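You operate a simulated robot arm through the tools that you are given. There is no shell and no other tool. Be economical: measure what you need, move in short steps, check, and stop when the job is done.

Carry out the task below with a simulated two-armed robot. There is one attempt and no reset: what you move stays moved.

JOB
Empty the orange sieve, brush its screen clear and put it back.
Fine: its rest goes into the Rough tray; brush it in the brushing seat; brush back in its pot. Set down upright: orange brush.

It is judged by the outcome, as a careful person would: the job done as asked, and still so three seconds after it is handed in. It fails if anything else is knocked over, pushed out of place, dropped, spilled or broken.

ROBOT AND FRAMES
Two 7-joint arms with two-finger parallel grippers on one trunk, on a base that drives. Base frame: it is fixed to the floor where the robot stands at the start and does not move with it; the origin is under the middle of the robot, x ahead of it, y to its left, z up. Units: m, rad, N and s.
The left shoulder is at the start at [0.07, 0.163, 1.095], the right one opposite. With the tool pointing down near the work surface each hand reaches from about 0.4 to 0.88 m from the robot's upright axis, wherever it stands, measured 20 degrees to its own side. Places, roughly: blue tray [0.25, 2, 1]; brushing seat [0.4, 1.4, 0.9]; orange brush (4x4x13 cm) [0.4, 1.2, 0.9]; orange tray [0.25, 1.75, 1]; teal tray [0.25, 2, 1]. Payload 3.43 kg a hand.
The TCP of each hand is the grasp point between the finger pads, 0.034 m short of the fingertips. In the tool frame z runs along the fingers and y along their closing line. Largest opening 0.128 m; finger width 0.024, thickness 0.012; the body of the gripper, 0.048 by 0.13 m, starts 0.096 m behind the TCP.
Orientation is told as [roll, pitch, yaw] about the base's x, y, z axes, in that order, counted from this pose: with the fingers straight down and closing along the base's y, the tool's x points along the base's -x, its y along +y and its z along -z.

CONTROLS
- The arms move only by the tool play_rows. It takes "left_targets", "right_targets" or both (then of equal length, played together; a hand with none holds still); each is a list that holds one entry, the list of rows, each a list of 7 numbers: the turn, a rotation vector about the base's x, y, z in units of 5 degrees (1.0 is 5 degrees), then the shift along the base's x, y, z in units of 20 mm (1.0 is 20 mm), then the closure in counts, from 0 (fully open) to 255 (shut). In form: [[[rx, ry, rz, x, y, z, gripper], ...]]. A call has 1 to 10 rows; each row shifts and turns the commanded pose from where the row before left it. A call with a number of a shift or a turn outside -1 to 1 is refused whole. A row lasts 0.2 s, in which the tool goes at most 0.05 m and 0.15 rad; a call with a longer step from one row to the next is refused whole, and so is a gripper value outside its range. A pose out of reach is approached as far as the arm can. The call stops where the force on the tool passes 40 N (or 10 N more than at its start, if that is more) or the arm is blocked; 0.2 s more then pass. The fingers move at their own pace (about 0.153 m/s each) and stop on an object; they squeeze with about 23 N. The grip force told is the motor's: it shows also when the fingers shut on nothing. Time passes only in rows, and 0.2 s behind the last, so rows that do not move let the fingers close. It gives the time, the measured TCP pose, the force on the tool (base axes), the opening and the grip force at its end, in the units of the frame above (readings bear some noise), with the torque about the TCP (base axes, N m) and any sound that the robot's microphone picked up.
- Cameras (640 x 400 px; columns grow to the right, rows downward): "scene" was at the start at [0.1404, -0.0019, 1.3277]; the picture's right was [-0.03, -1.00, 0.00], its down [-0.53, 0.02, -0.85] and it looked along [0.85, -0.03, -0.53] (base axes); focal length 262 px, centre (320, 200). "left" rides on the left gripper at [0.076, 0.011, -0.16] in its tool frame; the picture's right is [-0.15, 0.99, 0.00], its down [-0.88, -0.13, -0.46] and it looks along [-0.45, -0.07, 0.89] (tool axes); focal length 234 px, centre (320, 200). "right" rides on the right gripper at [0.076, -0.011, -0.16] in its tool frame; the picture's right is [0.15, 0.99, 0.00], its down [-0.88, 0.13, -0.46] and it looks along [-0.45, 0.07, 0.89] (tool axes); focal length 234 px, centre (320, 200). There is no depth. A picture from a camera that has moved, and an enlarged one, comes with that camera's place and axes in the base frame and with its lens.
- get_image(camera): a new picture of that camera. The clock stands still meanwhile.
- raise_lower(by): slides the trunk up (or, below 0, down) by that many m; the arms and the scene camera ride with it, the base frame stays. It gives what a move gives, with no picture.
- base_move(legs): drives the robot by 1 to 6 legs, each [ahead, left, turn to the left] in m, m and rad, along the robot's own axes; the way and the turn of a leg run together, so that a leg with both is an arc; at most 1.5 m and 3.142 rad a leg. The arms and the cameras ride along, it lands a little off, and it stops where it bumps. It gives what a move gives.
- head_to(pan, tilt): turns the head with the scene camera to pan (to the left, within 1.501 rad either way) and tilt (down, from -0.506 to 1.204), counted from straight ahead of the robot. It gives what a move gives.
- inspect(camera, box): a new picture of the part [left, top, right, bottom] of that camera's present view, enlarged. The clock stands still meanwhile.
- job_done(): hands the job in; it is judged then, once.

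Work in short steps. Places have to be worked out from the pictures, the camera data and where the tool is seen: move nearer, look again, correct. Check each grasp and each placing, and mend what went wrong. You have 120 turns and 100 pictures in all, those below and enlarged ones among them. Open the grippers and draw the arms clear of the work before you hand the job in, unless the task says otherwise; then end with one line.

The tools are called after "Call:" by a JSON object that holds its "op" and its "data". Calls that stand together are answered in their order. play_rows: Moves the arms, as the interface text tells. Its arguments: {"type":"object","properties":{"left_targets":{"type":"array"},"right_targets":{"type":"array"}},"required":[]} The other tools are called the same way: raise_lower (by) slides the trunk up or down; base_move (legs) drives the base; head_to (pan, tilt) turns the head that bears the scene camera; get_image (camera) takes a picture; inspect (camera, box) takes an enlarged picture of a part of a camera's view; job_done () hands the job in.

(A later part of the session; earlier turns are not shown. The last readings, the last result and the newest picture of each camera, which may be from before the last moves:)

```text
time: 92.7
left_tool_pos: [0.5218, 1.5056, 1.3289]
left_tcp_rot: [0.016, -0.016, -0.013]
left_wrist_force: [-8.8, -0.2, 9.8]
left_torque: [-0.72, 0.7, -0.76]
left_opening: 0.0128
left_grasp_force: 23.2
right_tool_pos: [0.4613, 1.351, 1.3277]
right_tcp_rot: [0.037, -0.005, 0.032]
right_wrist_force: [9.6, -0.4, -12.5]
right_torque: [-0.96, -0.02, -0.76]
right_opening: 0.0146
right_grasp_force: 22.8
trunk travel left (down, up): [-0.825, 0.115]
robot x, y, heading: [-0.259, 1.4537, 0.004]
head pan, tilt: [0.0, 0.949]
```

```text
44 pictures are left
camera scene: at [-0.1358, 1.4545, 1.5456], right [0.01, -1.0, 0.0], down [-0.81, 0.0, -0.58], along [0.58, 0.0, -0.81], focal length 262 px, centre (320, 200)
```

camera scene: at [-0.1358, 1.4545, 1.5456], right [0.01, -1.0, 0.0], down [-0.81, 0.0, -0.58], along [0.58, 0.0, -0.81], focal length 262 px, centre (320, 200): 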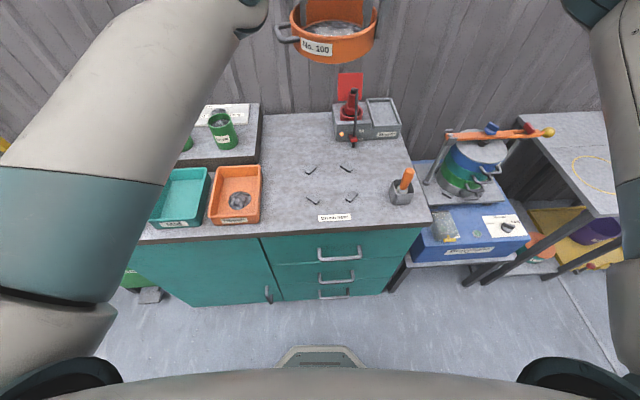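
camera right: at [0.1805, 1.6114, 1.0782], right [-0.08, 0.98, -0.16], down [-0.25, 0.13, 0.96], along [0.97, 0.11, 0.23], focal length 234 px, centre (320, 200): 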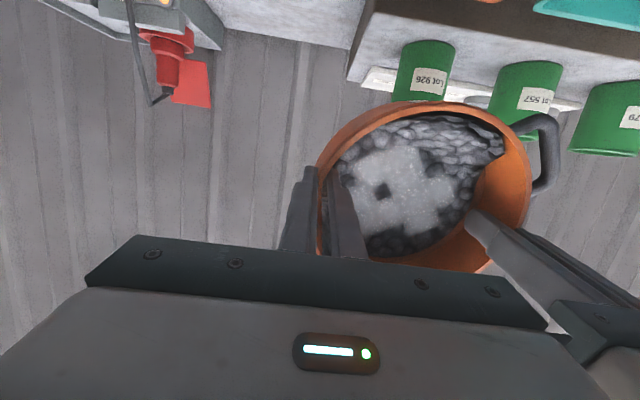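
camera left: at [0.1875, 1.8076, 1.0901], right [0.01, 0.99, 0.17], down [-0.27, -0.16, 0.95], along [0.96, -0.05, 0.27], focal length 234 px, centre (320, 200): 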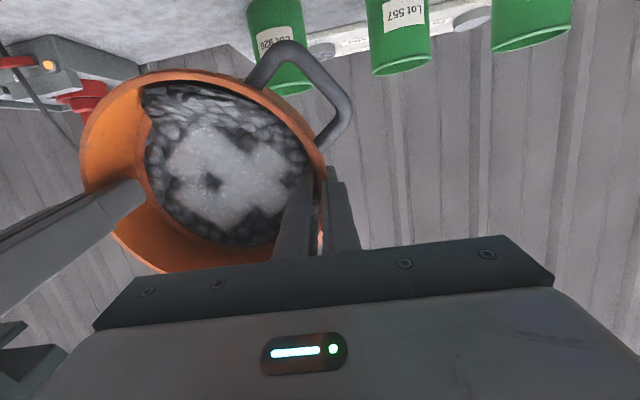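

The left arm wouldn't retract, so the sieve turned ~20°. I bring the right forward again to undo that; I'll place it with arms at this reach, then reconfigure the left when empty.

Call:
{"op": "play_rows", "data": {"right_targets": [[[0, 0, 0, 0.6, 0, 0, 255], [0, 0, 0, 0.6, 0, 0, 255], [0, 0, 0, 0.6, 0, 0, 255], [0, 0, 0, 0.6, 0, 0, 255], [0, 0, 0, 0.5, 0, 0, 255], [0, 0, 0, 0, 0, 0, 255]]]}}

```text
time: 93.6
left_tool_pos: [0.5229, 1.5104, 1.3308]
left_tcp_rot: [0.022, -0.016, -0.007]
left_wrist_force: [-6.8, 1.2, 3.2]
left_torque: [-0.12, 0.4, -0.55]
left_opening: 0.0059
left_grasp_force: 23.3
right_tool_pos: [0.5042, 1.3458, 1.3259]
right_tcp_rot: [0.029, -0.003, 0.025]
right_wrist_force: [6.7, -0.7, -7.5]
right_torque: [-0.8, -0.26, -0.59]
right_opening: 0.0068
right_grasp_force: 23.0
trunk travel left (down, up): [-0.825, 0.115]
robot x, y, heading: [-0.2576, 1.4571, 0.004]
head pan, tilt: [0.0, 0.949]
stopped in row 4 (right hand): the force on the tool passed its limit (the readings are from after the stop); the commanded pose is now the measured one
```

Mostly aligned again. I back up 0.094 m so the sieve is over the seat centre (0.42, 1.426), then lower the trunk 0.28 and look.

Call:
{"op": "base_move", "data": {"legs": [[-0.094, 0, 0]]}}

Call:
{"op": "raise_lower", "data": {"by": -0.28}}

Call:
{"op": "get_image", "data": {"camera": "scene"}}

Call:
{"op": "get_image", "data": {"camera": "right"}}

```text
time: 94.8
left_tool_pos: [0.4337, 1.5108, 1.3269]
left_tcp_rot: [0.022, -0.014, -0.007]
left_wrist_force: [-6.6, 3.1, 5.2]
left_torque: [-0.43, 0.16, -0.57]
left_opening: 0.0061
left_grasp_force: 23.1
right_tool_pos: [0.4131, 1.3444, 1.3241]
right_tcp_rot: [0.032, 0.002, 0.024]
right_wrist_force: [6.8, -1.7, -8.8]
right_torque: [-0.81, 0.07, -0.55]
right_opening: 0.0071
right_grasp_force: 22.9
trunk travel left (down, up): [-0.825, 0.115]
robot x, y, heading: [-0.3546, 1.4527, 0.008]
head pan, tilt: [0.0, 0.949]
```

```text
time: 97.6
left_tool_pos: [0.4295, 1.5086, 1.0497]
left_tcp_rot: [0.02, -0.019, -0.008]
left_wrist_force: [-6.3, 0.0, 4.5]
left_torque: [-0.38, 0.13, -0.6]
left_opening: 0.006
left_grasp_force: 22.6
right_tool_pos: [0.4085, 1.3451, 1.0479]
right_tcp_rot: [0.032, -0.001, 0.024]
right_wrist_force: [6.2, 1.0, -9.3]
right_torque: [-0.71, 0.06, -0.55]
right_opening: 0.0072
right_grasp_force: 23.3
trunk travel left (down, up): [-0.545, 0.395]
robot x, y, heading: [-0.3542, 1.4523, 0.004]
head pan, tilt: [0.0, 0.949]
```

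```text
43 pictures are left
camera scene: at [-0.2301, 1.4539, 1.2656], right [0.0, -1.0, 0.0], down [-0.81, 0.0, -0.58], along [0.58, 0.0, -0.81], focal length 262 px, centre (320, 200)
```

scene: 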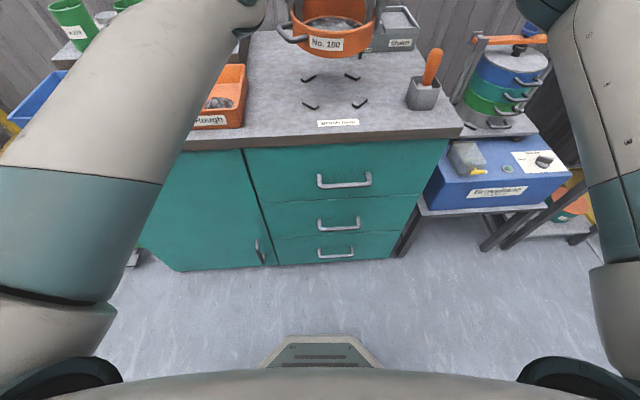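

```text
42 pictures are left
camera right: at [0.3328, 1.325, 1.2061], right [-0.17, 0.98, 0.03], down [0.88, 0.14, 0.46], along [0.45, 0.11, -0.89], focal length 234 px, centre (320, 200)
```

right: 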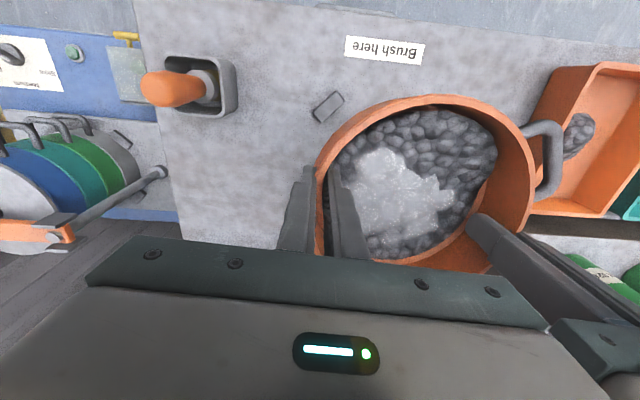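

Seat centre ≈ (0.417, 1.423); sieve centre ≈ (0.419, 1.427). I lower the trunk 0.09 (sieve bottom ~1–2 cm above the bench) and check alignment.

Call:
{"op": "raise_lower", "data": {"by": -0.09}}

Call:
{"op": "inspect", "data": {"camera": "scene", "box": [240, 0, 440, 125]}}

Call:
{"op": "get_image", "data": {"camera": "right"}}

Call:
{"op": "get_image", "data": {"camera": "left"}}

```text
time: 98.8
left_tool_pos: [0.4285, 1.5099, 0.9605]
left_tcp_rot: [0.021, -0.019, -0.006]
left_wrist_force: [-7.2, -0.3, 4.6]
left_torque: [-0.28, 0.21, -0.58]
left_opening: 0.0062
left_grasp_force: 22.6
right_tool_pos: [0.4095, 1.344, 0.9573]
right_tcp_rot: [0.03, -0.004, 0.024]
right_wrist_force: [6.1, -0.4, -8.3]
right_torque: [-0.76, -0.06, -0.57]
right_opening: 0.0071
right_grasp_force: 23.1
trunk travel left (down, up): [-0.455, 0.485]
robot x, y, heading: [-0.3519, 1.4498, 0.008]
head pan, tilt: [0.0, 0.949]
```

```text
3.20 times, centred on (340, 62) of scene
camera zoom: at [-0.2304, 1.4539, 1.1757], right [0.0, -1.0, 0.0], down [-0.81, 0.0, -0.58], along [0.58, 0.0, -0.81], focal length 839 px, centre (256, 640)
```

zoom: 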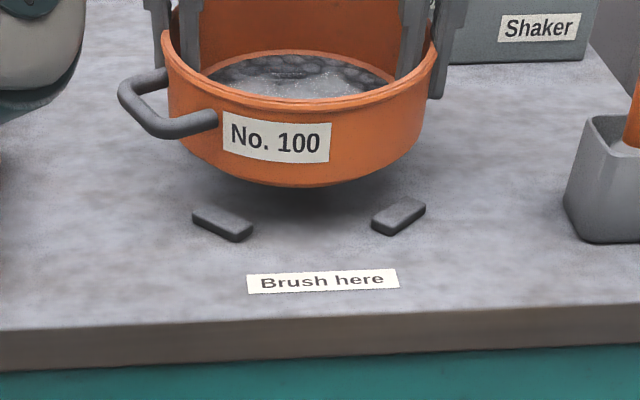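

```text
40 pictures are left
camera right: at [0.3326, 1.325, 1.1163], right [-0.17, 0.98, 0.03], down [0.88, 0.14, 0.46], along [0.45, 0.11, -0.89], focal length 234 px, centre (320, 200)
```

right: 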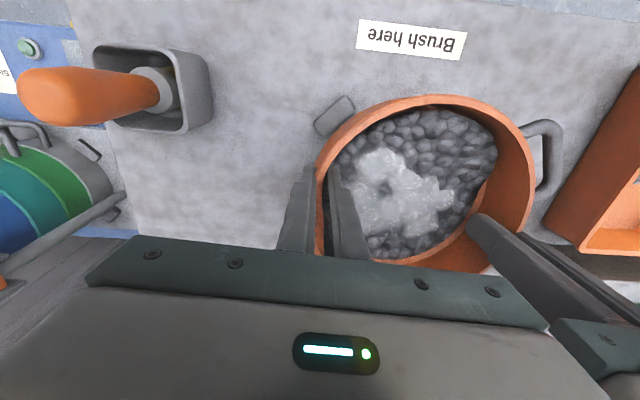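

```text
39 pictures are left
camera left: at [0.3496, 1.5179, 1.1187], right [0.15, 0.99, 0.02], down [0.87, -0.15, 0.47], along [0.47, -0.05, -0.88], focal length 234 px, centre (320, 200)
```

left: 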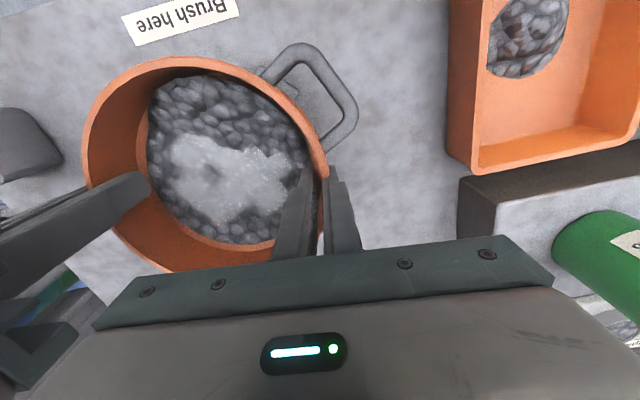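

The sieve needs about -6 mm in x and -8 mm in y to be centred between the brackets; I shift by arms.

Call:
{"op": "play_rows", "data": {"left_targets": [[[0, 0, 0, -0.15, -0.2, 0, 255], [0, 0, 0, -0.15, -0.2, 0, 255], [0, 0, 0, 0, 0, 0, 255]]], "right_targets": [[[0, 0, 0, -0.15, -0.2, 0, 255], [0, 0, 0, -0.15, -0.2, 0, 255], [0, 0, 0, 0, 0, 0, 255]]]}}

Call:
{"op": "inspect", "data": {"camera": "scene", "box": [240, 0, 440, 125]}}

```text
time: 99.6
left_tool_pos: [0.4234, 1.5013, 0.9591]
left_tcp_rot: [0.021, -0.019, -0.005]
left_wrist_force: [-7.5, 1.0, 3.6]
left_torque: [-0.21, 0.22, -0.56]
left_opening: 0.0061
left_grasp_force: 23.1
right_tool_pos: [0.4031, 1.3368, 0.9568]
right_tcp_rot: [0.031, -0.003, 0.024]
right_wrist_force: [7.1, -0.8, -7.5]
right_torque: [-0.78, -0.06, -0.57]
right_opening: 0.0069
right_grasp_force: 22.9
trunk travel left (down, up): [-0.455, 0.485]
robot x, y, heading: [-0.3527, 1.4515, 0.007]
head pan, tilt: [0.0, 0.949]
```

```text
3.20 times, centred on (340, 62) of scene
camera zoom: at [-0.2298, 1.4541, 1.1755], right [0.01, -1.0, 0.0], down [-0.81, 0.0, -0.58], along [0.58, 0.0, -0.81], focal length 839 px, centre (256, 640)
```

zoom: 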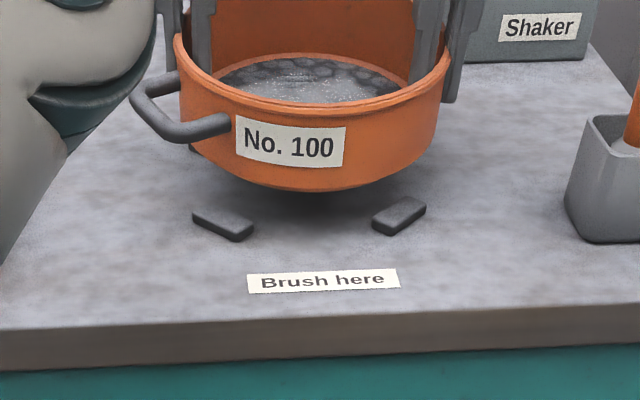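

Centred now. I lower in small arm steps and watch the z force.

Call:
{"op": "play_rows", "data": {"left_targets": [[[0, 0, 0, 0, 0, -0.3, 255], [0, 0, 0, 0, 0, -0.3, 255], [0, 0, 0, 0, 0, -0.3, 255], [0, 0, 0, 0, 0, 0, 255]]], "right_targets": [[[0, 0, 0, 0, 0, -0.3, 255], [0, 0, 0, 0, 0, -0.3, 255], [0, 0, 0, 0, 0, -0.3, 255], [0, 0, 0, 0, 0, 0, 255]]]}}

Call:
{"op": "inspect", "data": {"camera": "scene", "box": [200, 0, 440, 150]}}

```text
time: 100.6
left_tool_pos: [0.4248, 1.5012, 0.9421]
left_tcp_rot: [0.021, -0.016, -0.006]
left_wrist_force: [-6.8, 0.9, 6.0]
left_torque: [-0.5, 0.07, -0.53]
left_opening: 0.0063
left_grasp_force: 23.1
right_tool_pos: [0.4033, 1.3351, 0.9396]
right_tcp_rot: [0.032, -0.004, 0.024]
right_wrist_force: [7.2, -2.0, -9.2]
right_torque: [-0.77, 0.12, -0.56]
right_opening: 0.0073
right_grasp_force: 22.9
trunk travel left (down, up): [-0.455, 0.485]
robot x, y, heading: [-0.3536, 1.4493, 0.003]
head pan, tilt: [0.0, 0.949]
```

```text
2.67 times, centred on (320, 75) of scene
camera zoom: at [-0.2302, 1.4539, 1.1756], right [0.0, -1.0, 0.0], down [-0.81, 0.0, -0.58], along [0.58, 0.0, -0.81], focal length 700 px, centre (320, 533)
```

zoom: 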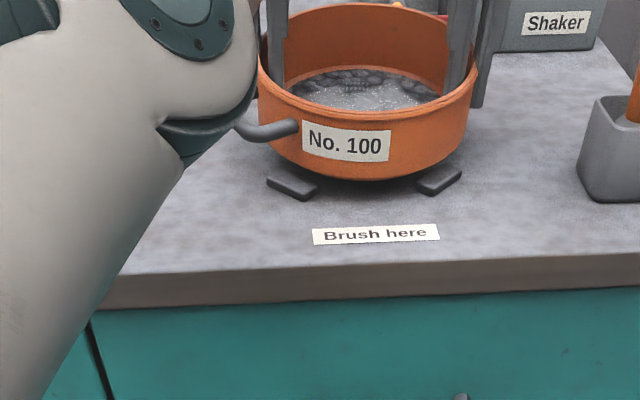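

Still above the bench; a little further down.

Call:
{"op": "play_rows", "data": {"left_targets": [[[0, 0, 0, 0, 0, -0.2, 255], [0, 0, 0, 0, 0, -0.2, 255], [0, 0, 0, 0, 0, 0, 255]]], "right_targets": [[[0, 0, 0, 0, 0, -0.2, 255], [0, 0, 0, 0, 0, -0.2, 255], [0, 0, 0, 0, 0, 0, 255]]]}}

Call:
{"op": "get_image", "data": {"camera": "left"}}

```text
time: 101.4
left_tool_pos: [0.4259, 1.5012, 0.9338]
left_tcp_rot: [0.021, -0.019, -0.007]
left_wrist_force: [-6.9, 3.7, 5.4]
left_torque: [-0.3, 0.15, -0.61]
left_opening: 0.0066
left_grasp_force: 23.0
left hand out of reach, approached as far as the arm can: row 2
right_tool_pos: [0.4032, 1.3353, 0.9306]
right_tcp_rot: [0.032, -0.004, 0.025]
right_wrist_force: [5.8, -2.9, -9.0]
right_torque: [-0.84, 0.04, -0.59]
right_opening: 0.0075
right_grasp_force: 22.9
trunk travel left (down, up): [-0.455, 0.485]
robot x, y, heading: [-0.3557, 1.4506, 0.004]
head pan, tilt: [0.0, 0.949]
```

```text
36 pictures are left
camera left: at [0.3476, 1.5094, 1.0928], right [0.15, 0.99, 0.02], down [0.87, -0.15, 0.47], along [0.47, -0.05, -0.88], focal length 234 px, centre (320, 200)
```

left: 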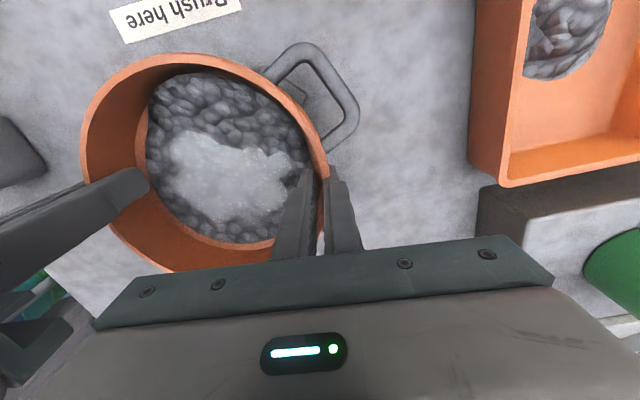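

Left arm ends here, so I use the trunk for the last millimetres.

Call:
{"op": "raise_lower", "data": {"by": -0.006}}

Call:
{"op": "raise_lower", "data": {"by": -0.003}}

```text
time: 102.0
left_tool_pos: [0.4262, 1.5008, 0.928]
left_tcp_rot: [0.022, -0.016, -0.007]
left_wrist_force: [-6.2, 6.1, 5.6]
left_torque: [-0.28, 0.27, -0.58]
left_opening: 0.0065
left_grasp_force: 23.0
right_tool_pos: [0.4036, 1.3373, 0.926]
right_tcp_rot: [0.029, -0.004, 0.023]
right_wrist_force: [6.5, -5.6, -8.5]
right_torque: [-0.86, -0.13, -0.59]
right_opening: 0.0073
right_grasp_force: 22.6
trunk travel left (down, up): [-0.449, 0.491]
robot x, y, heading: [-0.3534, 1.4527, 0.003]
head pan, tilt: [0.0, 0.949]
```

```text
time: 102.5
left_tool_pos: [0.4253, 1.5015, 0.9267]
left_tcp_rot: [0.022, -0.018, -0.006]
left_wrist_force: [-5.0, 5.2, 9.4]
left_torque: [-0.25, 0.45, -0.57]
left_opening: 0.0064
left_grasp_force: 23.0
right_tool_pos: [0.403, 1.3367, 0.9238]
right_tcp_rot: [0.031, -0.003, 0.025]
right_wrist_force: [7.5, -6.3, -3.8]
right_torque: [-0.86, 0.24, -0.58]
right_opening: 0.0074
right_grasp_force: 22.7
trunk travel left (down, up): [-0.446, 0.494]
robot x, y, heading: [-0.3529, 1.4541, 0.002]
head pan, tilt: [0.0, 0.949]
```

The z force changed by +9 N: contact. I look whether it sits within the brackets.

Call:
{"op": "inspect", "data": {"camera": "scene", "box": [260, 0, 420, 110]}}

Call:
{"op": "inspect", "data": {"camera": "right", "box": [260, 50, 600, 290]}}

```text
3.64 times, centred on (340, 55) of scene
camera zoom: at [-0.2307, 1.4539, 1.1668], right [0.0, -1.0, 0.0], down [-0.81, 0.0, -0.58], along [0.58, 0.0, -0.81], focal length 954 px, centre (247, 727)
```

zoom: 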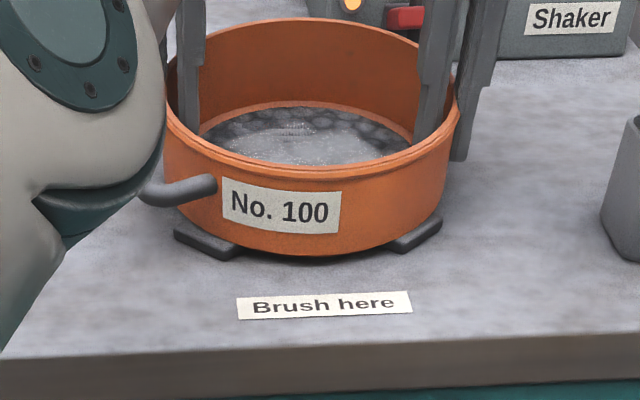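

```text
1.67 times, centred on (430, 170) of right
camera zoom: at [0.3262, 1.3171, 1.0827], right [-0.17, 0.98, 0.03], down [0.88, 0.14, 0.46], along [0.45, 0.11, -0.89], focal length 390 px, centre (137, 250)
```

zoom: 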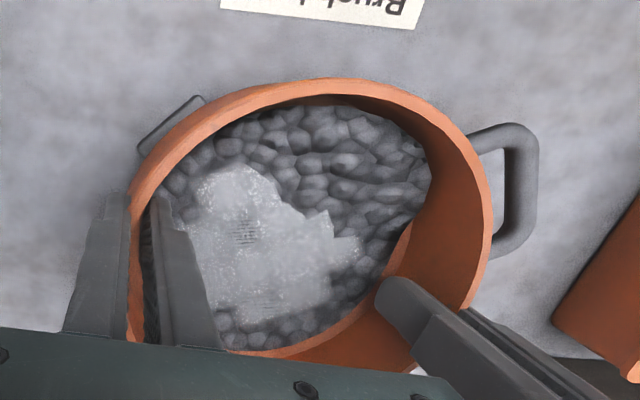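

It sits between the brackets. I release both hands gently and raise the trunk 0.15 straight up.

Call:
{"op": "play_rows", "data": {"left_targets": [[[0, 0, 0, 0, 0, 0, 225], [0, 0, 0, 0, 0, 0, 195], [0, 0, 0, 0, 0, 0, 175], [0, 0, 0, 0, 0, 0, 175]]], "right_targets": [[[0, 0, 0, 0, 0, 0, 225], [0, 0, 0, 0, 0, 0, 195], [0, 0, 0, 0, 0, 0, 175], [0, 0, 0, 0, 0, 0, 175]]]}}

Call:
{"op": "raise_lower", "data": {"by": 0.2}}

Call:
{"op": "get_image", "data": {"camera": "scene"}}

Call:
{"op": "get_image", "data": {"camera": "right"}}

```text
time: 103.5
left_tool_pos: [0.4259, 1.5011, 0.9257]
left_tcp_rot: [0.021, -0.017, -0.007]
left_wrist_force: [1.1, -0.4, -0.5]
left_torque: [-0.06, 0.02, 0.0]
left_opening: 0.0404
left_grasp_force: 0.0
right_tool_pos: [0.4017, 1.3364, 0.9234]
right_tcp_rot: [0.031, -0.003, 0.025]
right_wrist_force: [0.4, 0.6, 0.5]
right_torque: [-0.03, 0.03, 0.01]
right_opening: 0.0399
right_grasp_force: 0.0
trunk travel left (down, up): [-0.446, 0.494]
robot x, y, heading: [-0.3556, 1.4523, 0.004]
head pan, tilt: [0.0, 0.949]
```

```text
time: 105.7
left_tool_pos: [0.4268, 1.5022, 1.1238]
left_tcp_rot: [0.021, -0.017, -0.006]
left_wrist_force: [0.0, 1.3, -1.4]
left_torque: [0.01, 0.01, 0.0]
left_opening: 0.0401
left_grasp_force: 0.0
right_tool_pos: [0.4046, 1.3366, 1.1227]
right_tcp_rot: [0.031, -0.004, 0.024]
right_wrist_force: [-0.4, -0.4, 0.5]
right_torque: [0.0, -0.01, -0.01]
right_opening: 0.0399
right_grasp_force: 0.0
trunk travel left (down, up): [-0.646, 0.294]
robot x, y, heading: [-0.3555, 1.452, 0.008]
head pan, tilt: [0.0, 0.949]
```

```text
33 pictures are left
camera scene: at [-0.2301, 1.4538, 1.3665], right [0.0, -1.0, 0.0], down [-0.81, 0.0, -0.58], along [0.58, 0.0, -0.81], focal length 262 px, centre (320, 200)
```

scene: 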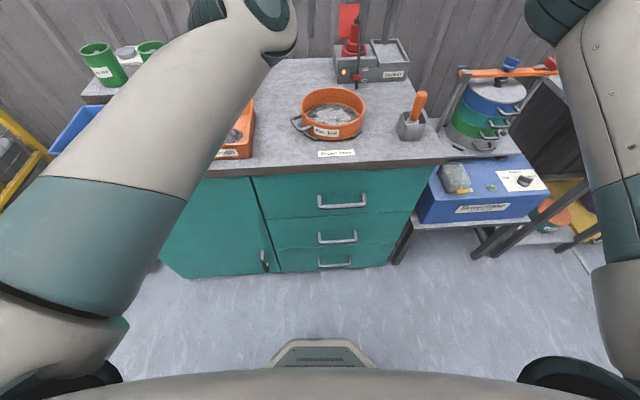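

```text
32 pictures are left
camera right: at [0.3267, 1.3174, 1.2818], right [-0.17, 0.98, 0.03], down [0.88, 0.14, 0.46], along [0.45, 0.11, -0.89], focal length 234 px, centre (320, 200)
```

right: 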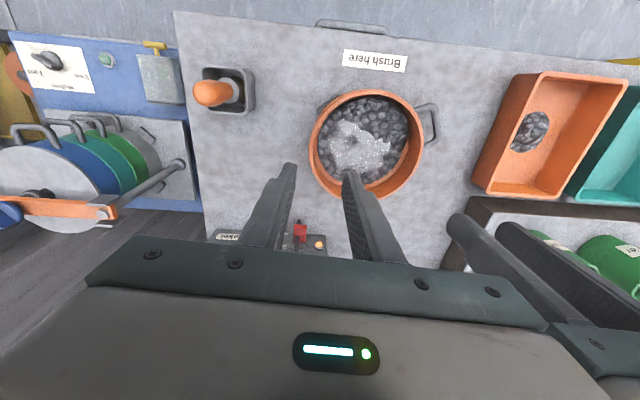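

The sieve sits in the seat. Now, with empty hands, I swing the left hand out to the left (towards its start-like posture) to free its elbow.

Call:
{"op": "play_rows", "data": {"left_targets": [[[0, 0, 0, 0, 1, 0.5, 175], [0, 0, 0, 0, 1, 0.5, 175], [0, 0, 0, 0, 1, 0.5, 175], [0, 0, 0, 0, 1, 0.5, 175], [0, 0, 0, 0, 1, 0.5, 175], [0, 0, 0, 0, 1, 0.5, 175], [0, 0, 0, 0, 1, 0, 175], [0, 0, 0, 0, 1, 0, 175], [0, 0, 0, 0, 1, 0, 175], [0, 0, 0, 0, 1, 0, 175]]]}}

Call:
{"op": "play_rows", "data": {"left_targets": [[[0, 0, 0, -0.9, 0.3, 0, 175], [0, 0, 0, -0.9, 0.3, 0, 175], [0, 0, 0, -0.9, 0.3, 0, 175], [0, 0, 0, -0.9, 0.3, 0, 175], [0, 0, 0, -0.9, 0.3, 0, 175], [0, 0, 0, -0.9, 0.3, 0, 175], [0, 0, 0, -0.9, 0, 0, 175], [0, 0, 0, -0.9, 0, 0, 175]]]}}

Call:
{"op": "get_image", "data": {"camera": "scene"}}

```text
time: 107.9
left_tool_pos: [0.4266, 1.7022, 1.1845]
left_tcp_rot: [0.02, -0.016, -0.006]
left_wrist_force: [-0.1, 1.0, -0.7]
left_torque: [-0.01, -0.01, 0.01]
left_opening: 0.0399
left_grasp_force: 0.1
right_tool_pos: [0.403, 1.3376, 1.1232]
right_tcp_rot: [0.03, -0.003, 0.024]
right_wrist_force: [0.6, 0.1, 0.6]
right_torque: [0.02, -0.01, 0.04]
right_opening: 0.0402
right_grasp_force: 0.1
trunk travel left (down, up): [-0.646, 0.294]
robot x, y, heading: [-0.351, 1.4534, 0.005]
head pan, tilt: [0.0, 0.949]
```

```text
time: 109.7
left_tool_pos: [0.3443, 1.7489, 1.1824]
left_tcp_rot: [0.02, -0.019, -0.008]
left_wrist_force: [-0.1, -0.1, -0.7]
left_torque: [-0.01, -0.01, -0.03]
left_opening: 0.0401
left_grasp_force: 0.1
left hand out of reach, approached as far as the arm can: row 4, 5, 6, 7, 8
right_tool_pos: [0.4029, 1.3362, 1.1234]
right_tcp_rot: [0.033, -0.003, 0.024]
right_wrist_force: [-0.7, 0.2, -0.7]
right_torque: [0.0, 0.01, 0.03]
right_opening: 0.0404
right_grasp_force: 0.1
trunk travel left (down, up): [-0.646, 0.294]
robot x, y, heading: [-0.3534, 1.4518, 0.01]
head pan, tilt: [0.0, 0.949]
```

```text
31 pictures are left
camera scene: at [-0.2303, 1.4539, 1.3666], right [0.0, -1.0, 0.0], down [-0.81, 0.0, -0.58], along [0.58, 0.0, -0.81], focal length 262 px, centre (320, 200)
```

scene: 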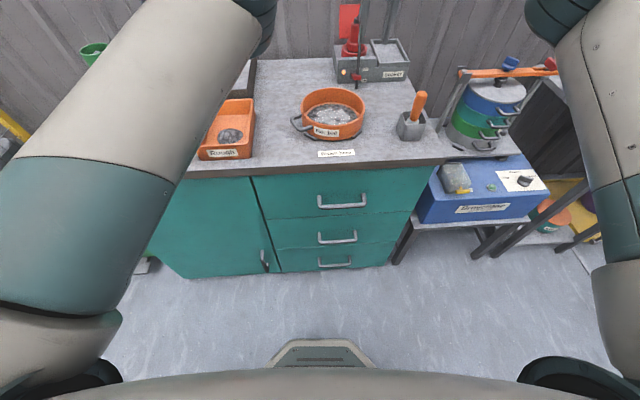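

The left arm stays awkward, so I change plan: the rest is light (~0.4 kg), so the right arm alone grips the far-left wall, and pours by swinging outward to its own side. First I lift the left arm high out of the way.

Call:
{"op": "play_rows", "data": {"left_targets": [[[0, 0, 0, 0, 0.6, 1, 175], [0, 0, 0, 0, 0.6, 1, 175], [0, 0, 0, 0, 0.6, 1, 175], [0, 0, 0, 0, 0.6, 1, 175], [0, 0, 0, 0, 0.6, 1, 175], [0, 0, 0, 0, 0.6, 1, 175], [0, 0, 0, 0, 0.6, 1, 175], [0, 0, 0, 0, 0.6, 1, 175], [0, 0, 0, 0, 0.6, 1, 175], [0, 0, 0, 0, 0.6, 1, 175]]], "right_targets": [[[0, 0, -1, 0.375, 0.78, 0, 170], [0, 0, -1, 0.375, 0.78, 0, 170], [0, 0, -1, 0.375, 0.78, 0, 170], [0, 0, -1, 0.375, 0.78, 0, 170], [0, 0, -1, 0.375, 0.78, 0, 170], [0, 0, -1, 0.375, 0.78, 0, 170], [0, 0, -1, 0.375, 0.78, 0, 170], [0, 0, -1, 0.375, 0.78, 0, 170], [0, 0, -1, 0.375, 0.78, 0, 170], [0, 0, -0.3, 0, 0, 0, 170]]]}}

Call:
{"op": "get_image", "data": {"camera": "scene"}}

Call:
{"op": "get_image", "data": {"camera": "right"}}

```text
time: 111.9
left_tool_pos: [0.343, 1.845, 1.3448]
left_tcp_rot: [0.021, -0.018, -0.007]
left_wrist_force: [-0.2, 0.2, 0.1]
left_torque: [-0.02, -0.01, -0.01]
left_opening: 0.0401
left_grasp_force: 0.2
left hand out of reach, approached as far as the arm can: row 9, 10
right_tool_pos: [0.4278, 1.457, 1.1134]
right_tcp_rot: [0.032, -0.005, -0.789]
right_wrist_force: [0.2, 0.4, -0.2]
right_torque: [0.03, 0.02, -0.01]
right_opening: 0.0426
right_grasp_force: 0.1
right hand out of reach, approached as far as the arm can: row 6, 7, 8, 9
trunk travel left (down, up): [-0.646, 0.294]
robot x, y, heading: [-0.3533, 1.4503, 0.003]
head pan, tilt: [0.0, 0.949]
```

```text
30 pictures are left
camera scene: at [-0.2304, 1.454, 1.3666], right [0.0, -1.0, 0.0], down [-0.81, 0.0, -0.58], along [0.58, 0.0, -0.81], focal length 262 px, centre (320, 200)
```

scene: 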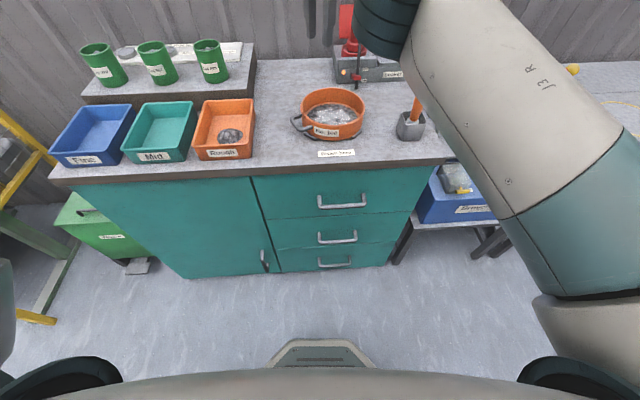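

```text
29 pictures are left
camera right: at [0.3622, 1.4991, 1.2733], right [0.6, 0.8, 0.03], down [0.7, -0.54, 0.46], along [0.39, -0.26, -0.89], focal length 234 px, centre (320, 200)
```

right: 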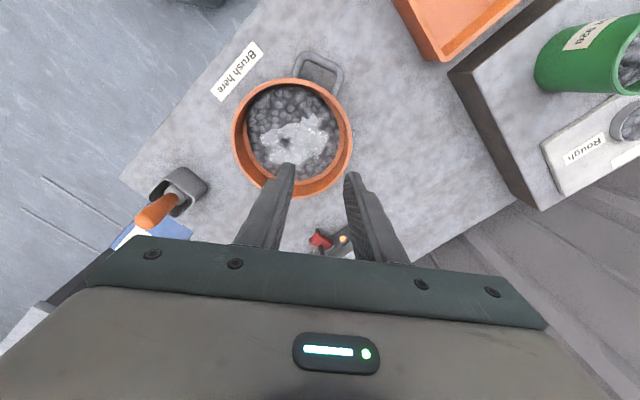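

The right arm needs to be nearer. I drive 0.12 forward and 0.1 left, then line the hand up over the far-left wall point (0.470, 1.479).

Call:
{"op": "base_move", "data": {"legs": [[0.12, 0.1, 0]]}}

Call:
{"op": "play_rows", "data": {"right_targets": [[[0, 0, 0, -0.77, -0.77, 0, 170], [0, 0, 0, -0.77, -0.77, 0, 170], [0, 0, 0, -0.77, -0.77, 0, 170], [0, 0, 0, -0.77, -0.77, 0, 170], [0, 0, 0, -0.77, -0.77, 0, 170], [0, 0, 0, 0, 0, 0, 170]]]}}

```text
time: 113.3
left_tool_pos: [0.4603, 1.944, 1.3465]
left_tcp_rot: [0.024, -0.02, -0.008]
left_wrist_force: [-0.6, 0.3, 0.1]
left_torque: [0.03, 0.01, -0.01]
left_opening: 0.0399
left_grasp_force: 0.0
right_tool_pos: [0.5441, 1.5565, 1.1156]
right_tcp_rot: [0.033, -0.003, -0.787]
right_wrist_force: [-0.3, 0.4, -0.2]
right_torque: [0.05, -0.03, -0.03]
right_opening: 0.0424
right_grasp_force: 0.0
trunk travel left (down, up): [-0.646, 0.294]
robot x, y, heading: [-0.2374, 1.5488, 0.007]
head pan, tilt: [0.0, 0.949]
```

```text
time: 114.7
left_tool_pos: [0.4639, 1.9463, 1.3452]
left_tcp_rot: [0.022, -0.019, -0.006]
left_wrist_force: [-0.7, -0.1, 0.2]
left_torque: [-0.02, 0.01, 0.01]
left_opening: 0.0401
left_grasp_force: 0.0
right_tool_pos: [0.554, 1.5067, 1.1382]
right_tcp_rot: [0.03, -0.004, -0.786]
right_wrist_force: [0.6, 0.0, 0.1]
right_torque: [-0.03, 0.01, 0.01]
right_opening: 0.0427
right_grasp_force: 0.0
right hand out of reach, approached as far as the arm can: row 1, 2, 3, 4, 5
trunk travel left (down, up): [-0.646, 0.294]
robot x, y, heading: [-0.2333, 1.555, -0.001]
head pan, tilt: [0.0, 0.949]
```

Out of reach with that hand yaw. I turn the yaw back while retracting, to see how the arm recovers.

Call:
{"op": "play_rows", "data": {"right_targets": [[[0, 0, 1, 0, -0.5, 0, 170], [0, 0, 1, 0, -0.5, 0, 170], [0, 0, 1, 0, -0.5, 0, 170], [0, 0, 1, -0.5, -0.5, 0, 170], [0, 0, 1, -0.5, -0.5, 0, 170], [0, 0, 1, -0.5, -0.5, 0, 170], [0, 0, 1, -0.5, -0.5, 0, 170], [0, 0, 1, -0.5, -0.5, 0, 170], [0, 0, 1, -0.5, -0.5, 0, 170], [0, 0, 0, -0.5, 0, 0, 170]]]}}

Call:
{"op": "get_image", "data": {"camera": "scene"}}

```text
time: 116.9
left_tool_pos: [0.4623, 1.9455, 1.3441]
left_tcp_rot: [0.019, -0.017, -0.009]
left_wrist_force: [0.4, 0.4, 0.2]
left_torque: [0.01, 0.04, 0.0]
left_opening: 0.0403
left_grasp_force: 0.1
right_tool_pos: [0.5573, 1.4326, 1.1654]
right_tcp_rot: [0.027, -0.001, -0.031]
right_wrist_force: [0.7, -0.4, 0.3]
right_torque: [-0.01, -0.02, -0.02]
right_opening: 0.0427
right_grasp_force: 0.1
right hand out of reach, approached as far as the arm can: row 2, 4, 5, 6, 7, 8, 9, 10
trunk travel left (down, up): [-0.646, 0.294]
robot x, y, heading: [-0.2334, 1.5519, 0.003]
head pan, tilt: [0.0, 0.949]
```

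```text
28 pictures are left
camera scene: at [-0.112, 1.5537, 1.3666], right [0.01, -1.0, 0.0], down [-0.81, 0.0, -0.58], along [0.58, 0.0, -0.81], focal length 262 px, centre (320, 200)
```

scene: 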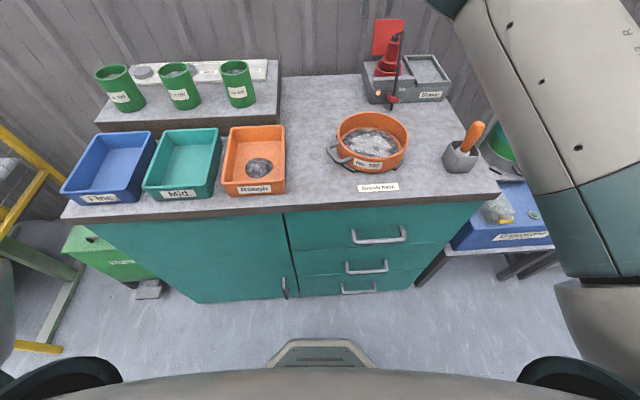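

Both elbows have folded into a poor branch. I raise the trunk so the hands work well below the shoulders, then lower and retract the right arm.

Call:
{"op": "raise_lower", "data": {"by": 0.28}}

Call:
{"op": "play_rows", "data": {"right_targets": [[[0, 0, 0, 0, -0.5, -1, 170], [0, 0, 0, 0, -0.5, -1, 170], [0, 0, 0, 0, -0.5, -1, 170], [0, 0, 0, 0, -0.5, -1, 170], [0, 0, 0, 0, -0.5, -1, 170], [0, 0, 0, 0, -0.5, -1, 170], [0, 0, 0, 0, -0.5, -1, 170], [0, 0, 0, 0, -0.5, -1, 170], [0, 0, 0, 0, 0, -1, 170], [0, 0, 0, 0, 0, -1, 170]]], "left_targets": [[[0, 0, 0, 0, 0, -1, 170], [0, 0, 0, 0, 0, -1, 170], [0, 0, 0, 0, 0, -1, 170], [0, 0, 0, 0, 0, -1, 170], [0, 0, 0, 0, 0, -1, 170], [0, 0, 0, 0, 0, -1, 170], [0, 0, 0, 0, 0, -1, 170], [0, 0, 0, 0, 0, -1, 170], [0, 0, 0, 0, 0, -1, 170], [0, 0, 0, 0, 0, -1, 170]]]}}

Call:
{"op": "play_rows", "data": {"right_targets": [[[0, 0, 0, -0.8, 0, 0, 170], [0, 0, 0, -0.8, 0, 0, 170], [0, 0, 0, -0.8, 0, 0, 170], [0, 0, 0, -0.8, 0, 0, 170], [0, 0, 0, -0.8, 0, 0, 170], [0, 0, 0, -0.8, 0, 0, 170]]], "left_targets": [[[0, 0, 0, -0.8, 0, 0, 170], [0, 0, 0, -0.8, 0, 0, 170], [0, 0, 0, -0.8, 0, 0, 170], [0, 0, 0, -0.8, 0, 0, 170], [0, 0, 0, -0.8, 0, 0, 170], [0, 0, 0, -0.8, 0, 0, 170]]]}}

```text
time: 119.7
left_tool_pos: [0.4627, 1.9466, 1.6236]
left_tcp_rot: [0.024, -0.017, -0.007]
left_wrist_force: [0.6, 0.1, -0.1]
left_torque: [0.03, -0.02, -0.05]
left_opening: 0.0402
left_grasp_force: 0.0
right_tool_pos: [0.5569, 1.433, 1.4433]
right_tcp_rot: [0.028, 0.0, -0.03]
right_wrist_force: [0.8, 0.0, 0.4]
right_torque: [0.05, -0.03, 0.01]
right_opening: 0.0429
right_grasp_force: 0.1
trunk travel left (down, up): [-0.926, 0.014]
robot x, y, heading: [-0.24, 1.5508, 0.005]
head pan, tilt: [0.0, 0.949]
```

```text
time: 121.9
left_tool_pos: [0.4636, 1.9472, 1.424]
left_tcp_rot: [0.02, -0.017, -0.007]
left_wrist_force: [0.7, 0.3, 0.5]
left_torque: [-0.04, 0.02, -0.02]
left_opening: 0.0427
left_grasp_force: 0.0
right_tool_pos: [0.5985, 1.375, 1.2687]
right_tcp_rot: [0.026, 0.002, -0.037]
right_wrist_force: [0.0, -0.2, -0.4]
right_torque: [0.01, 0.0, 0.01]
right_opening: 0.0426
right_grasp_force: 0.0
right hand out of reach, approached as far as the arm can: row 1, 2, 3, 4, 5, 6, 7, 8, 9
trunk travel left (down, up): [-0.926, 0.014]
robot x, y, heading: [-0.2325, 1.5532, 0.009]
head pan, tilt: [0.0, 0.949]
```

```text
time: 123.3
left_tool_pos: [0.3665, 1.947, 1.4239]
left_tcp_rot: [0.021, -0.019, -0.008]
left_wrist_force: [0.1, -0.4, -0.4]
left_torque: [0.01, -0.02, 0.0]
left_opening: 0.0426
left_grasp_force: 0.0
right_tool_pos: [0.5965, 1.3774, 1.2723]
right_tcp_rot: [0.029, 0.002, -0.033]
right_wrist_force: [-0.1, -0.5, 0.9]
right_torque: [0.01, -0.01, -0.01]
right_opening: 0.0426
right_grasp_force: 0.0
right hand out of reach, approached as far as the arm can: row 1, 2, 3, 4, 5, 6
trunk travel left (down, up): [-0.926, 0.014]
robot x, y, heading: [-0.233, 1.5531, 0.001]
head pan, tilt: [0.0, 0.949]
```

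The left arm has recovered. I do for the right what cured the left: swing it out to its own side and up, then retract.

Call:
{"op": "play_rows", "data": {"right_targets": [[[0, 0, 0, 0, -1, 0.5, 170], [0, 0, 0, 0, -1, 0.5, 170], [0, 0, 0, 0, -1, 0.5, 170], [0, 0, 0, 0, -1, 0.5, 170], [0, 0, 0, 0, -1, 0.5, 170], [0, 0, 0, 0, -1, 0.5, 170], [0, 0, 0, 0, -1, 0.5, 170], [0, 0, 0, 0, -1, 0.5, 170], [0, 0, 0, 0, -1, 0.5, 170], [0, 0, 0, 0, -1, 0.5, 170]]]}}

Call:
{"op": "play_rows", "data": {"right_targets": [[[0, 0, 0, -0.5, -0.5, 0.5, 170], [0, 0, 0, -0.5, -0.5, 0.5, 170], [0, 0, 0, -0.5, -0.5, 0.5, 170], [0, 0, 0, -0.5, -0.5, 0.5, 170], [0, 0, 0, -0.8, 0, 0, 170], [0, 0, 0, -0.8, 0, 0, 170], [0, 0, 0, -0.8, 0, 0, 170], [0, 0, 0, -0.8, 0, 0, 170], [0, 0, 0, -0.8, 0, 0, 170], [0, 0, 0, -0.8, 0, 0, 170]]]}}

Call:
{"op": "get_image", "data": {"camera": "scene"}}

```text
time: 125.5
left_tool_pos: [0.3649, 1.9446, 1.4263]
left_tcp_rot: [0.023, -0.021, -0.007]
left_wrist_force: [0.4, -0.5, -0.1]
left_torque: [0.04, -0.03, -0.06]
left_opening: 0.0425
left_grasp_force: 0.1
right_tool_pos: [0.5745, 1.2016, 1.3563]
right_tcp_rot: [0.03, -0.004, -0.03]
right_wrist_force: [-0.2, 0.1, 0.2]
right_torque: [0.01, 0.01, 0.02]
right_opening: 0.0426
right_grasp_force: 0.0
right hand out of reach, approached as far as the arm can: row 1, 2, 6, 8, 9, 10
trunk travel left (down, up): [-0.926, 0.014]
robot x, y, heading: [-0.231, 1.5524, 0.008]
head pan, tilt: [0.0, 0.949]
```

```text
time: 127.7
left_tool_pos: [0.3663, 1.9464, 1.4251]
left_tcp_rot: [0.02, -0.02, -0.007]
left_wrist_force: [0.0, 0.2, -0.4]
left_torque: [0.01, -0.01, -0.02]
left_opening: 0.0426
left_grasp_force: 0.0
right_tool_pos: [0.4378, 1.1629, 1.397]
right_tcp_rot: [0.03, -0.003, -0.03]
right_wrist_force: [-0.8, 1.3, 0.1]
right_torque: [0.01, 0.02, -0.05]
right_opening: 0.0426
right_grasp_force: 0.0
trunk travel left (down, up): [-0.926, 0.014]
robot x, y, heading: [-0.2356, 1.5517, 0.005]
head pan, tilt: [0.0, 0.949]
```

```text
27 pictures are left
camera scene: at [-0.1126, 1.553, 1.6467], right [0.01, -1.0, 0.0], down [-0.81, 0.0, -0.58], along [0.58, 0.0, -0.81], focal length 262 px, centre (320, 200)
```

scene: 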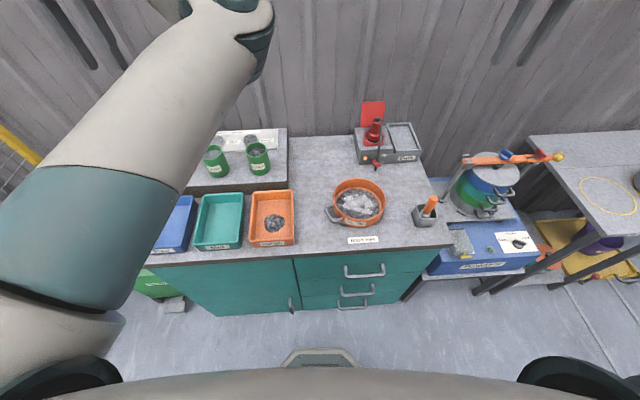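

Right arm is healthy again. New single-hand plan: grip the left wall at hand yaw -20°, with the robot shifted left so the hand works on its own side. I drive 0.15 left, lower the trunk 0.2 and bring the right hand above the grip point (0.440, 1.499).

Call:
{"op": "base_move", "data": {"legs": [[0, 0.15, 0]]}}

Call:
{"op": "raise_lower", "data": {"by": -0.2}}

Call:
{"op": "play_rows", "data": {"right_targets": [[[0, 0, -0.5, 0, 0.92, -0.4, 170], [0, 0, -0.5, 0, 0.92, -0.4, 170], [0, 0, -0.5, 0, 0.92, -0.4, 170], [0, 0, -0.5, 0, 0.92, -0.4, 170], [0, 0, -0.5, 0, 0.92, -0.4, 170], [0, 0, -0.5, 0, 0.92, -0.4, 170], [0, 0, -0.5, 0, 0.92, -0.4, 170], [0, 0, -0.2, 0, 0.92, -0.4, 170], [0, 0, 0, 0, 0.92, -0.4, 170], [0, 0, 0, 0, 0.92, -0.4, 170]]]}}

Call:
{"op": "get_image", "data": {"camera": "right"}}

```text
time: 129.1
left_tool_pos: [0.3654, 2.0927, 1.4252]
left_tcp_rot: [0.026, -0.018, -0.008]
left_wrist_force: [0.0, -1.0, -0.4]
left_torque: [0.03, 0.02, -0.02]
left_opening: 0.0428
left_grasp_force: 0.0
right_tool_pos: [0.4378, 1.3104, 1.396]
right_tcp_rot: [0.031, 0.001, -0.032]
right_wrist_force: [0.9, -0.4, 0.8]
right_torque: [0.05, -0.01, -0.01]
right_opening: 0.0426
right_grasp_force: 0.0
trunk travel left (down, up): [-0.926, 0.014]
robot x, y, heading: [-0.2343, 1.7051, 0.002]
head pan, tilt: [0.0, 0.949]
```

```text
time: 131.2
left_tool_pos: [0.3664, 2.0958, 1.2253]
left_tcp_rot: [0.02, -0.019, -0.009]
left_wrist_force: [0.3, 0.6, -0.1]
left_torque: [0.0, 0.0, -0.01]
left_opening: 0.0426
left_grasp_force: 0.2
right_tool_pos: [0.4372, 1.3125, 1.1975]
right_tcp_rot: [0.029, -0.001, -0.031]
right_wrist_force: [-0.2, 0.6, 0.1]
right_torque: [0.0, -0.01, 0.03]
right_opening: 0.0425
right_grasp_force: 0.0
trunk travel left (down, up): [-0.726, 0.214]
robot x, y, heading: [-0.2332, 1.7032, 0.007]
head pan, tilt: [0.0, 0.949]
```

```text
time: 133.4
left_tool_pos: [0.3662, 2.0961, 1.2243]
left_tcp_rot: [0.022, -0.018, -0.008]
left_wrist_force: [0.6, -0.3, -0.7]
left_torque: [0.04, 0.0, -0.03]
left_opening: 0.0428
left_grasp_force: 0.0
right_tool_pos: [0.4392, 1.4991, 1.1183]
right_tcp_rot: [0.028, -0.001, -0.355]
right_wrist_force: [-0.3, 0.0, -0.5]
right_torque: [0.0, -0.01, 0.02]
right_opening: 0.0425
right_grasp_force: 0.1
trunk travel left (down, up): [-0.726, 0.214]
robot x, y, heading: [-0.2374, 1.704, 0.002]
head pan, tilt: [0.0, 0.949]
```

```text
26 pictures are left
camera right: at [0.3611, 1.5087, 1.2771], right [0.21, 0.98, 0.03], down [0.87, -0.2, 0.46], along [0.45, -0.07, -0.89], focal length 234 px, centre (320, 200)
```

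right: 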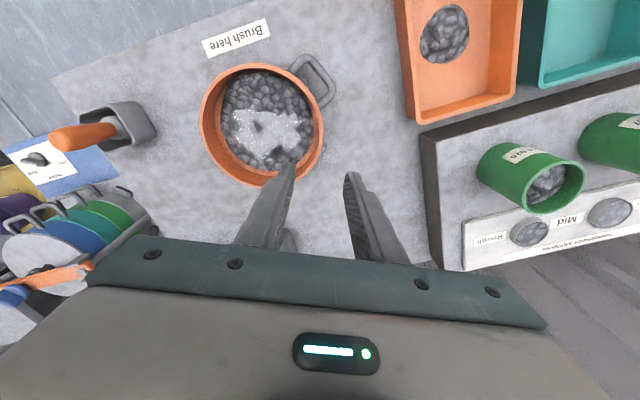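

Tracking is perfect here. I lower onto the wall (TCP to ≈0.924) and then close.

Call:
{"op": "play_rows", "data": {"right_targets": [[[0, 0, 0, 0, 0, -1, 170], [0, 0, 0, 0, 0, -1, 170], [0, 0, 0, 0, 0, -1, 170], [0, 0, 0, 0, 0, -1, 170], [0, 0, 0, 0, 0, -1, 170], [0, 0, 0, 0, 0, -1, 170], [0, 0, 0, 0, 0, -1, 170], [0, 0, 0, 0, 0, -1, 170], [0, 0, 0, 0, 0, -0.9, 170], [0, 0, 0, 0, 0, -0.8, 170]]]}}

Call:
{"op": "get_image", "data": {"camera": "right"}}

```text
time: 135.7
left_tool_pos: [0.3664, 2.0943, 1.2251]
left_tcp_rot: [0.02, -0.018, -0.009]
left_wrist_force: [-0.5, 0.0, -0.9]
left_torque: [0.02, -0.01, 0.01]
left_opening: 0.0426
left_grasp_force: 0.0
right_tool_pos: [0.4375, 1.4956, 0.9216]
right_tcp_rot: [0.029, -0.002, -0.356]
right_wrist_force: [0.2, 0.4, -0.4]
right_torque: [0.02, -0.01, 0.01]
right_opening: 0.0427
right_grasp_force: 0.2
trunk travel left (down, up): [-0.726, 0.214]
robot x, y, heading: [-0.2336, 1.7006, -0.0]
head pan, tilt: [0.0, 0.949]
```

```text
25 pictures are left
camera right: at [0.3604, 1.5053, 1.0812], right [0.21, 0.98, 0.03], down [0.87, -0.2, 0.46], along [0.46, -0.07, -0.89], focal length 234 px, centre (320, 200)
```

right: 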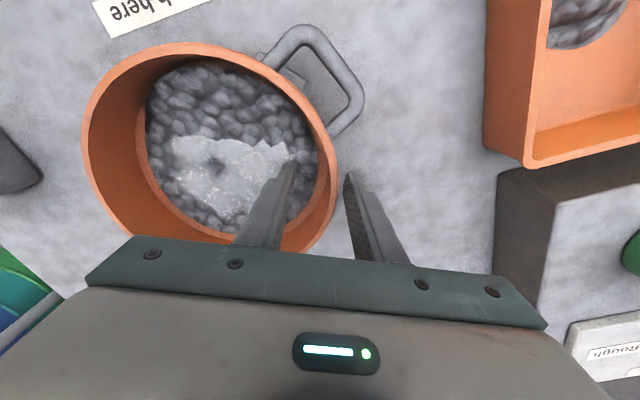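

Well placed. Closing, then a test lift of 2 cm.

Call:
{"op": "play_rows", "data": {"right_targets": [[[0, 0, 0, 0, 0, 0, 200], [0, 0, 0, 0, 0, 0, 230], [0, 0, 0, 0, 0, 0, 255], [0, 0, 0, 0, 0, 0, 255], [0, 0, 0, 0, 0, 0, 255], [0, 0, 0, 0, 0, 0.3, 255], [0, 0, 0, 0, 0, 0.3, 255], [0, 0, 0, 0, 0, 0.4, 255], [0, 0, 0, 0, 0, 0, 255]]]}}

Call:
{"op": "inspect", "data": {"camera": "scene", "box": [270, 0, 510, 150]}}

```text
time: 137.7
left_tool_pos: [0.3666, 2.0957, 1.2249]
left_tcp_rot: [0.022, -0.017, -0.01]
left_wrist_force: [0.3, -0.4, -0.2]
left_torque: [0.01, -0.02, 0.0]
left_opening: 0.0424
left_grasp_force: 0.0
right_tool_pos: [0.4373, 1.4961, 0.9411]
right_tcp_rot: [0.029, -0.001, -0.355]
right_wrist_force: [-0.7, 0.1, -4.2]
right_torque: [0.24, -0.12, 0.01]
right_opening: 0.0044
right_grasp_force: 22.8
trunk travel left (down, up): [-0.726, 0.214]
robot x, y, heading: [-0.2336, 1.7014, 0.002]
head pan, tilt: [0.0, 0.949]
```

```text
2.67 times, centred on (390, 75) of scene
camera zoom: at [-0.1122, 1.7033, 1.4465], right [0.0, -1.0, 0.0], down [-0.81, 0.0, -0.58], along [0.58, 0.0, -0.81], focal length 700 px, centre (133, 533)
```

zoom: 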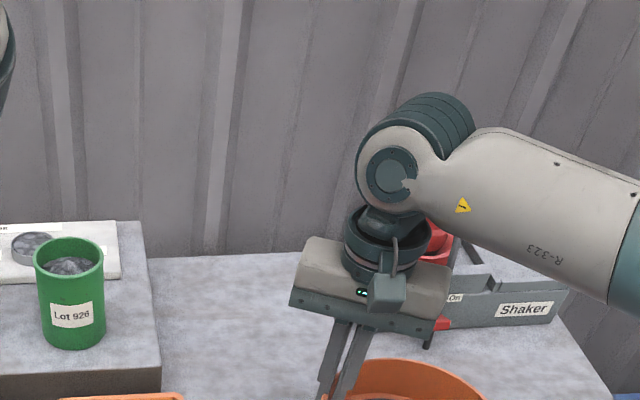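

Single-hand lift works (4.2 N, 0.27 Nm, solid). I bring the left hand inward, raise the trunk and drive left 0.22 to the tray.

Call:
{"op": "play_rows", "data": {"left_targets": [[[0, 0, 0, 0, -0.8, 0.5, 170], [0, 0, 0, 0, -0.8, 0.5, 170], [0, 0, 0, 0, -0.8, 0.5, 170], [0, 0, 0, 0, -0.8, 0.5, 170], [0, 0, 0, 0, -0.8, 0.5, 170], [0, 0, 0, 0, -0.8, 0.5, 170], [0, 0, 0, 0, -0.8, 0.5, 170], [0, 0, 0, 0, -0.8, 0.5, 170]]]}}

Call:
{"op": "raise_lower", "data": {"by": 0.2}}

Call:
{"op": "base_move", "data": {"legs": [[0, 0.22, 0]]}}

Call:
{"op": "get_image", "data": {"camera": "scene"}}

```text
time: 139.4
left_tool_pos: [0.3844, 2.0644, 1.2699]
left_tcp_rot: [0.021, -0.017, -0.009]
left_wrist_force: [0.0, -1.3, -0.6]
left_torque: [-0.02, 0.01, -0.02]
left_opening: 0.0426
left_grasp_force: 0.1
left hand out of reach, approached as far as the arm can: row 2, 3, 4, 5, 6, 7, 8
right_tool_pos: [0.4368, 1.4961, 0.9424]
right_tcp_rot: [0.029, 0.0, -0.355]
right_wrist_force: [-1.0, -0.1, -4.3]
right_torque: [0.25, -0.16, 0.03]
right_opening: 0.0042
right_grasp_force: 22.9
trunk travel left (down, up): [-0.726, 0.214]
robot x, y, heading: [-0.2382, 1.7011, 0.0]
head pan, tilt: [0.0, 0.949]
```

```text
time: 141.6
left_tool_pos: [0.3852, 2.064, 1.4708]
left_tcp_rot: [0.02, -0.017, -0.009]
left_wrist_force: [0.0, 0.1, 0.5]
left_torque: [-0.03, 0.02, 0.01]
left_opening: 0.0428
left_grasp_force: 0.0
right_tool_pos: [0.4374, 1.4959, 1.1424]
right_tcp_rot: [0.027, -0.001, -0.355]
right_wrist_force: [0.9, 1.3, -3.7]
right_torque: [0.25, -0.12, 0.04]
right_opening: 0.0046
right_grasp_force: 22.8
trunk travel left (down, up): [-0.926, 0.014]
robot x, y, heading: [-0.2354, 1.701, -0.0]
head pan, tilt: [0.0, 0.949]
```

```text
time: 143.3
left_tool_pos: [0.3855, 2.2781, 1.4734]
left_tcp_rot: [0.024, -0.018, -0.011]
left_wrist_force: [-0.6, -1.3, -0.7]
left_torque: [0.07, 0.0, 0.0]
left_opening: 0.0426
left_grasp_force: 0.1
right_tool_pos: [0.4369, 1.7097, 1.143]
right_tcp_rot: [0.031, 0.001, -0.357]
right_wrist_force: [-0.1, -0.5, -4.2]
right_torque: [0.31, -0.15, 0.04]
right_opening: 0.0044
right_grasp_force: 22.4
trunk travel left (down, up): [-0.926, 0.014]
robot x, y, heading: [-0.2386, 1.9203, 0.003]
head pan, tilt: [0.0, 0.949]
```

```text
23 pictures are left
camera scene: at [-0.1128, 1.9168, 1.6465], right [0.0, -1.0, 0.0], down [-0.81, 0.0, -0.58], along [0.58, 0.0, -0.81], focal length 262 px, centre (320, 200)
```

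scene: 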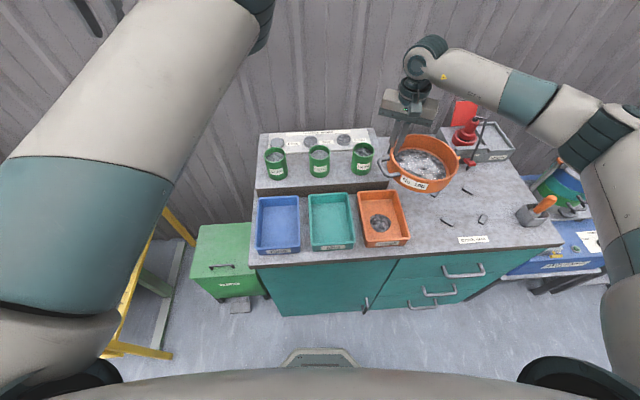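

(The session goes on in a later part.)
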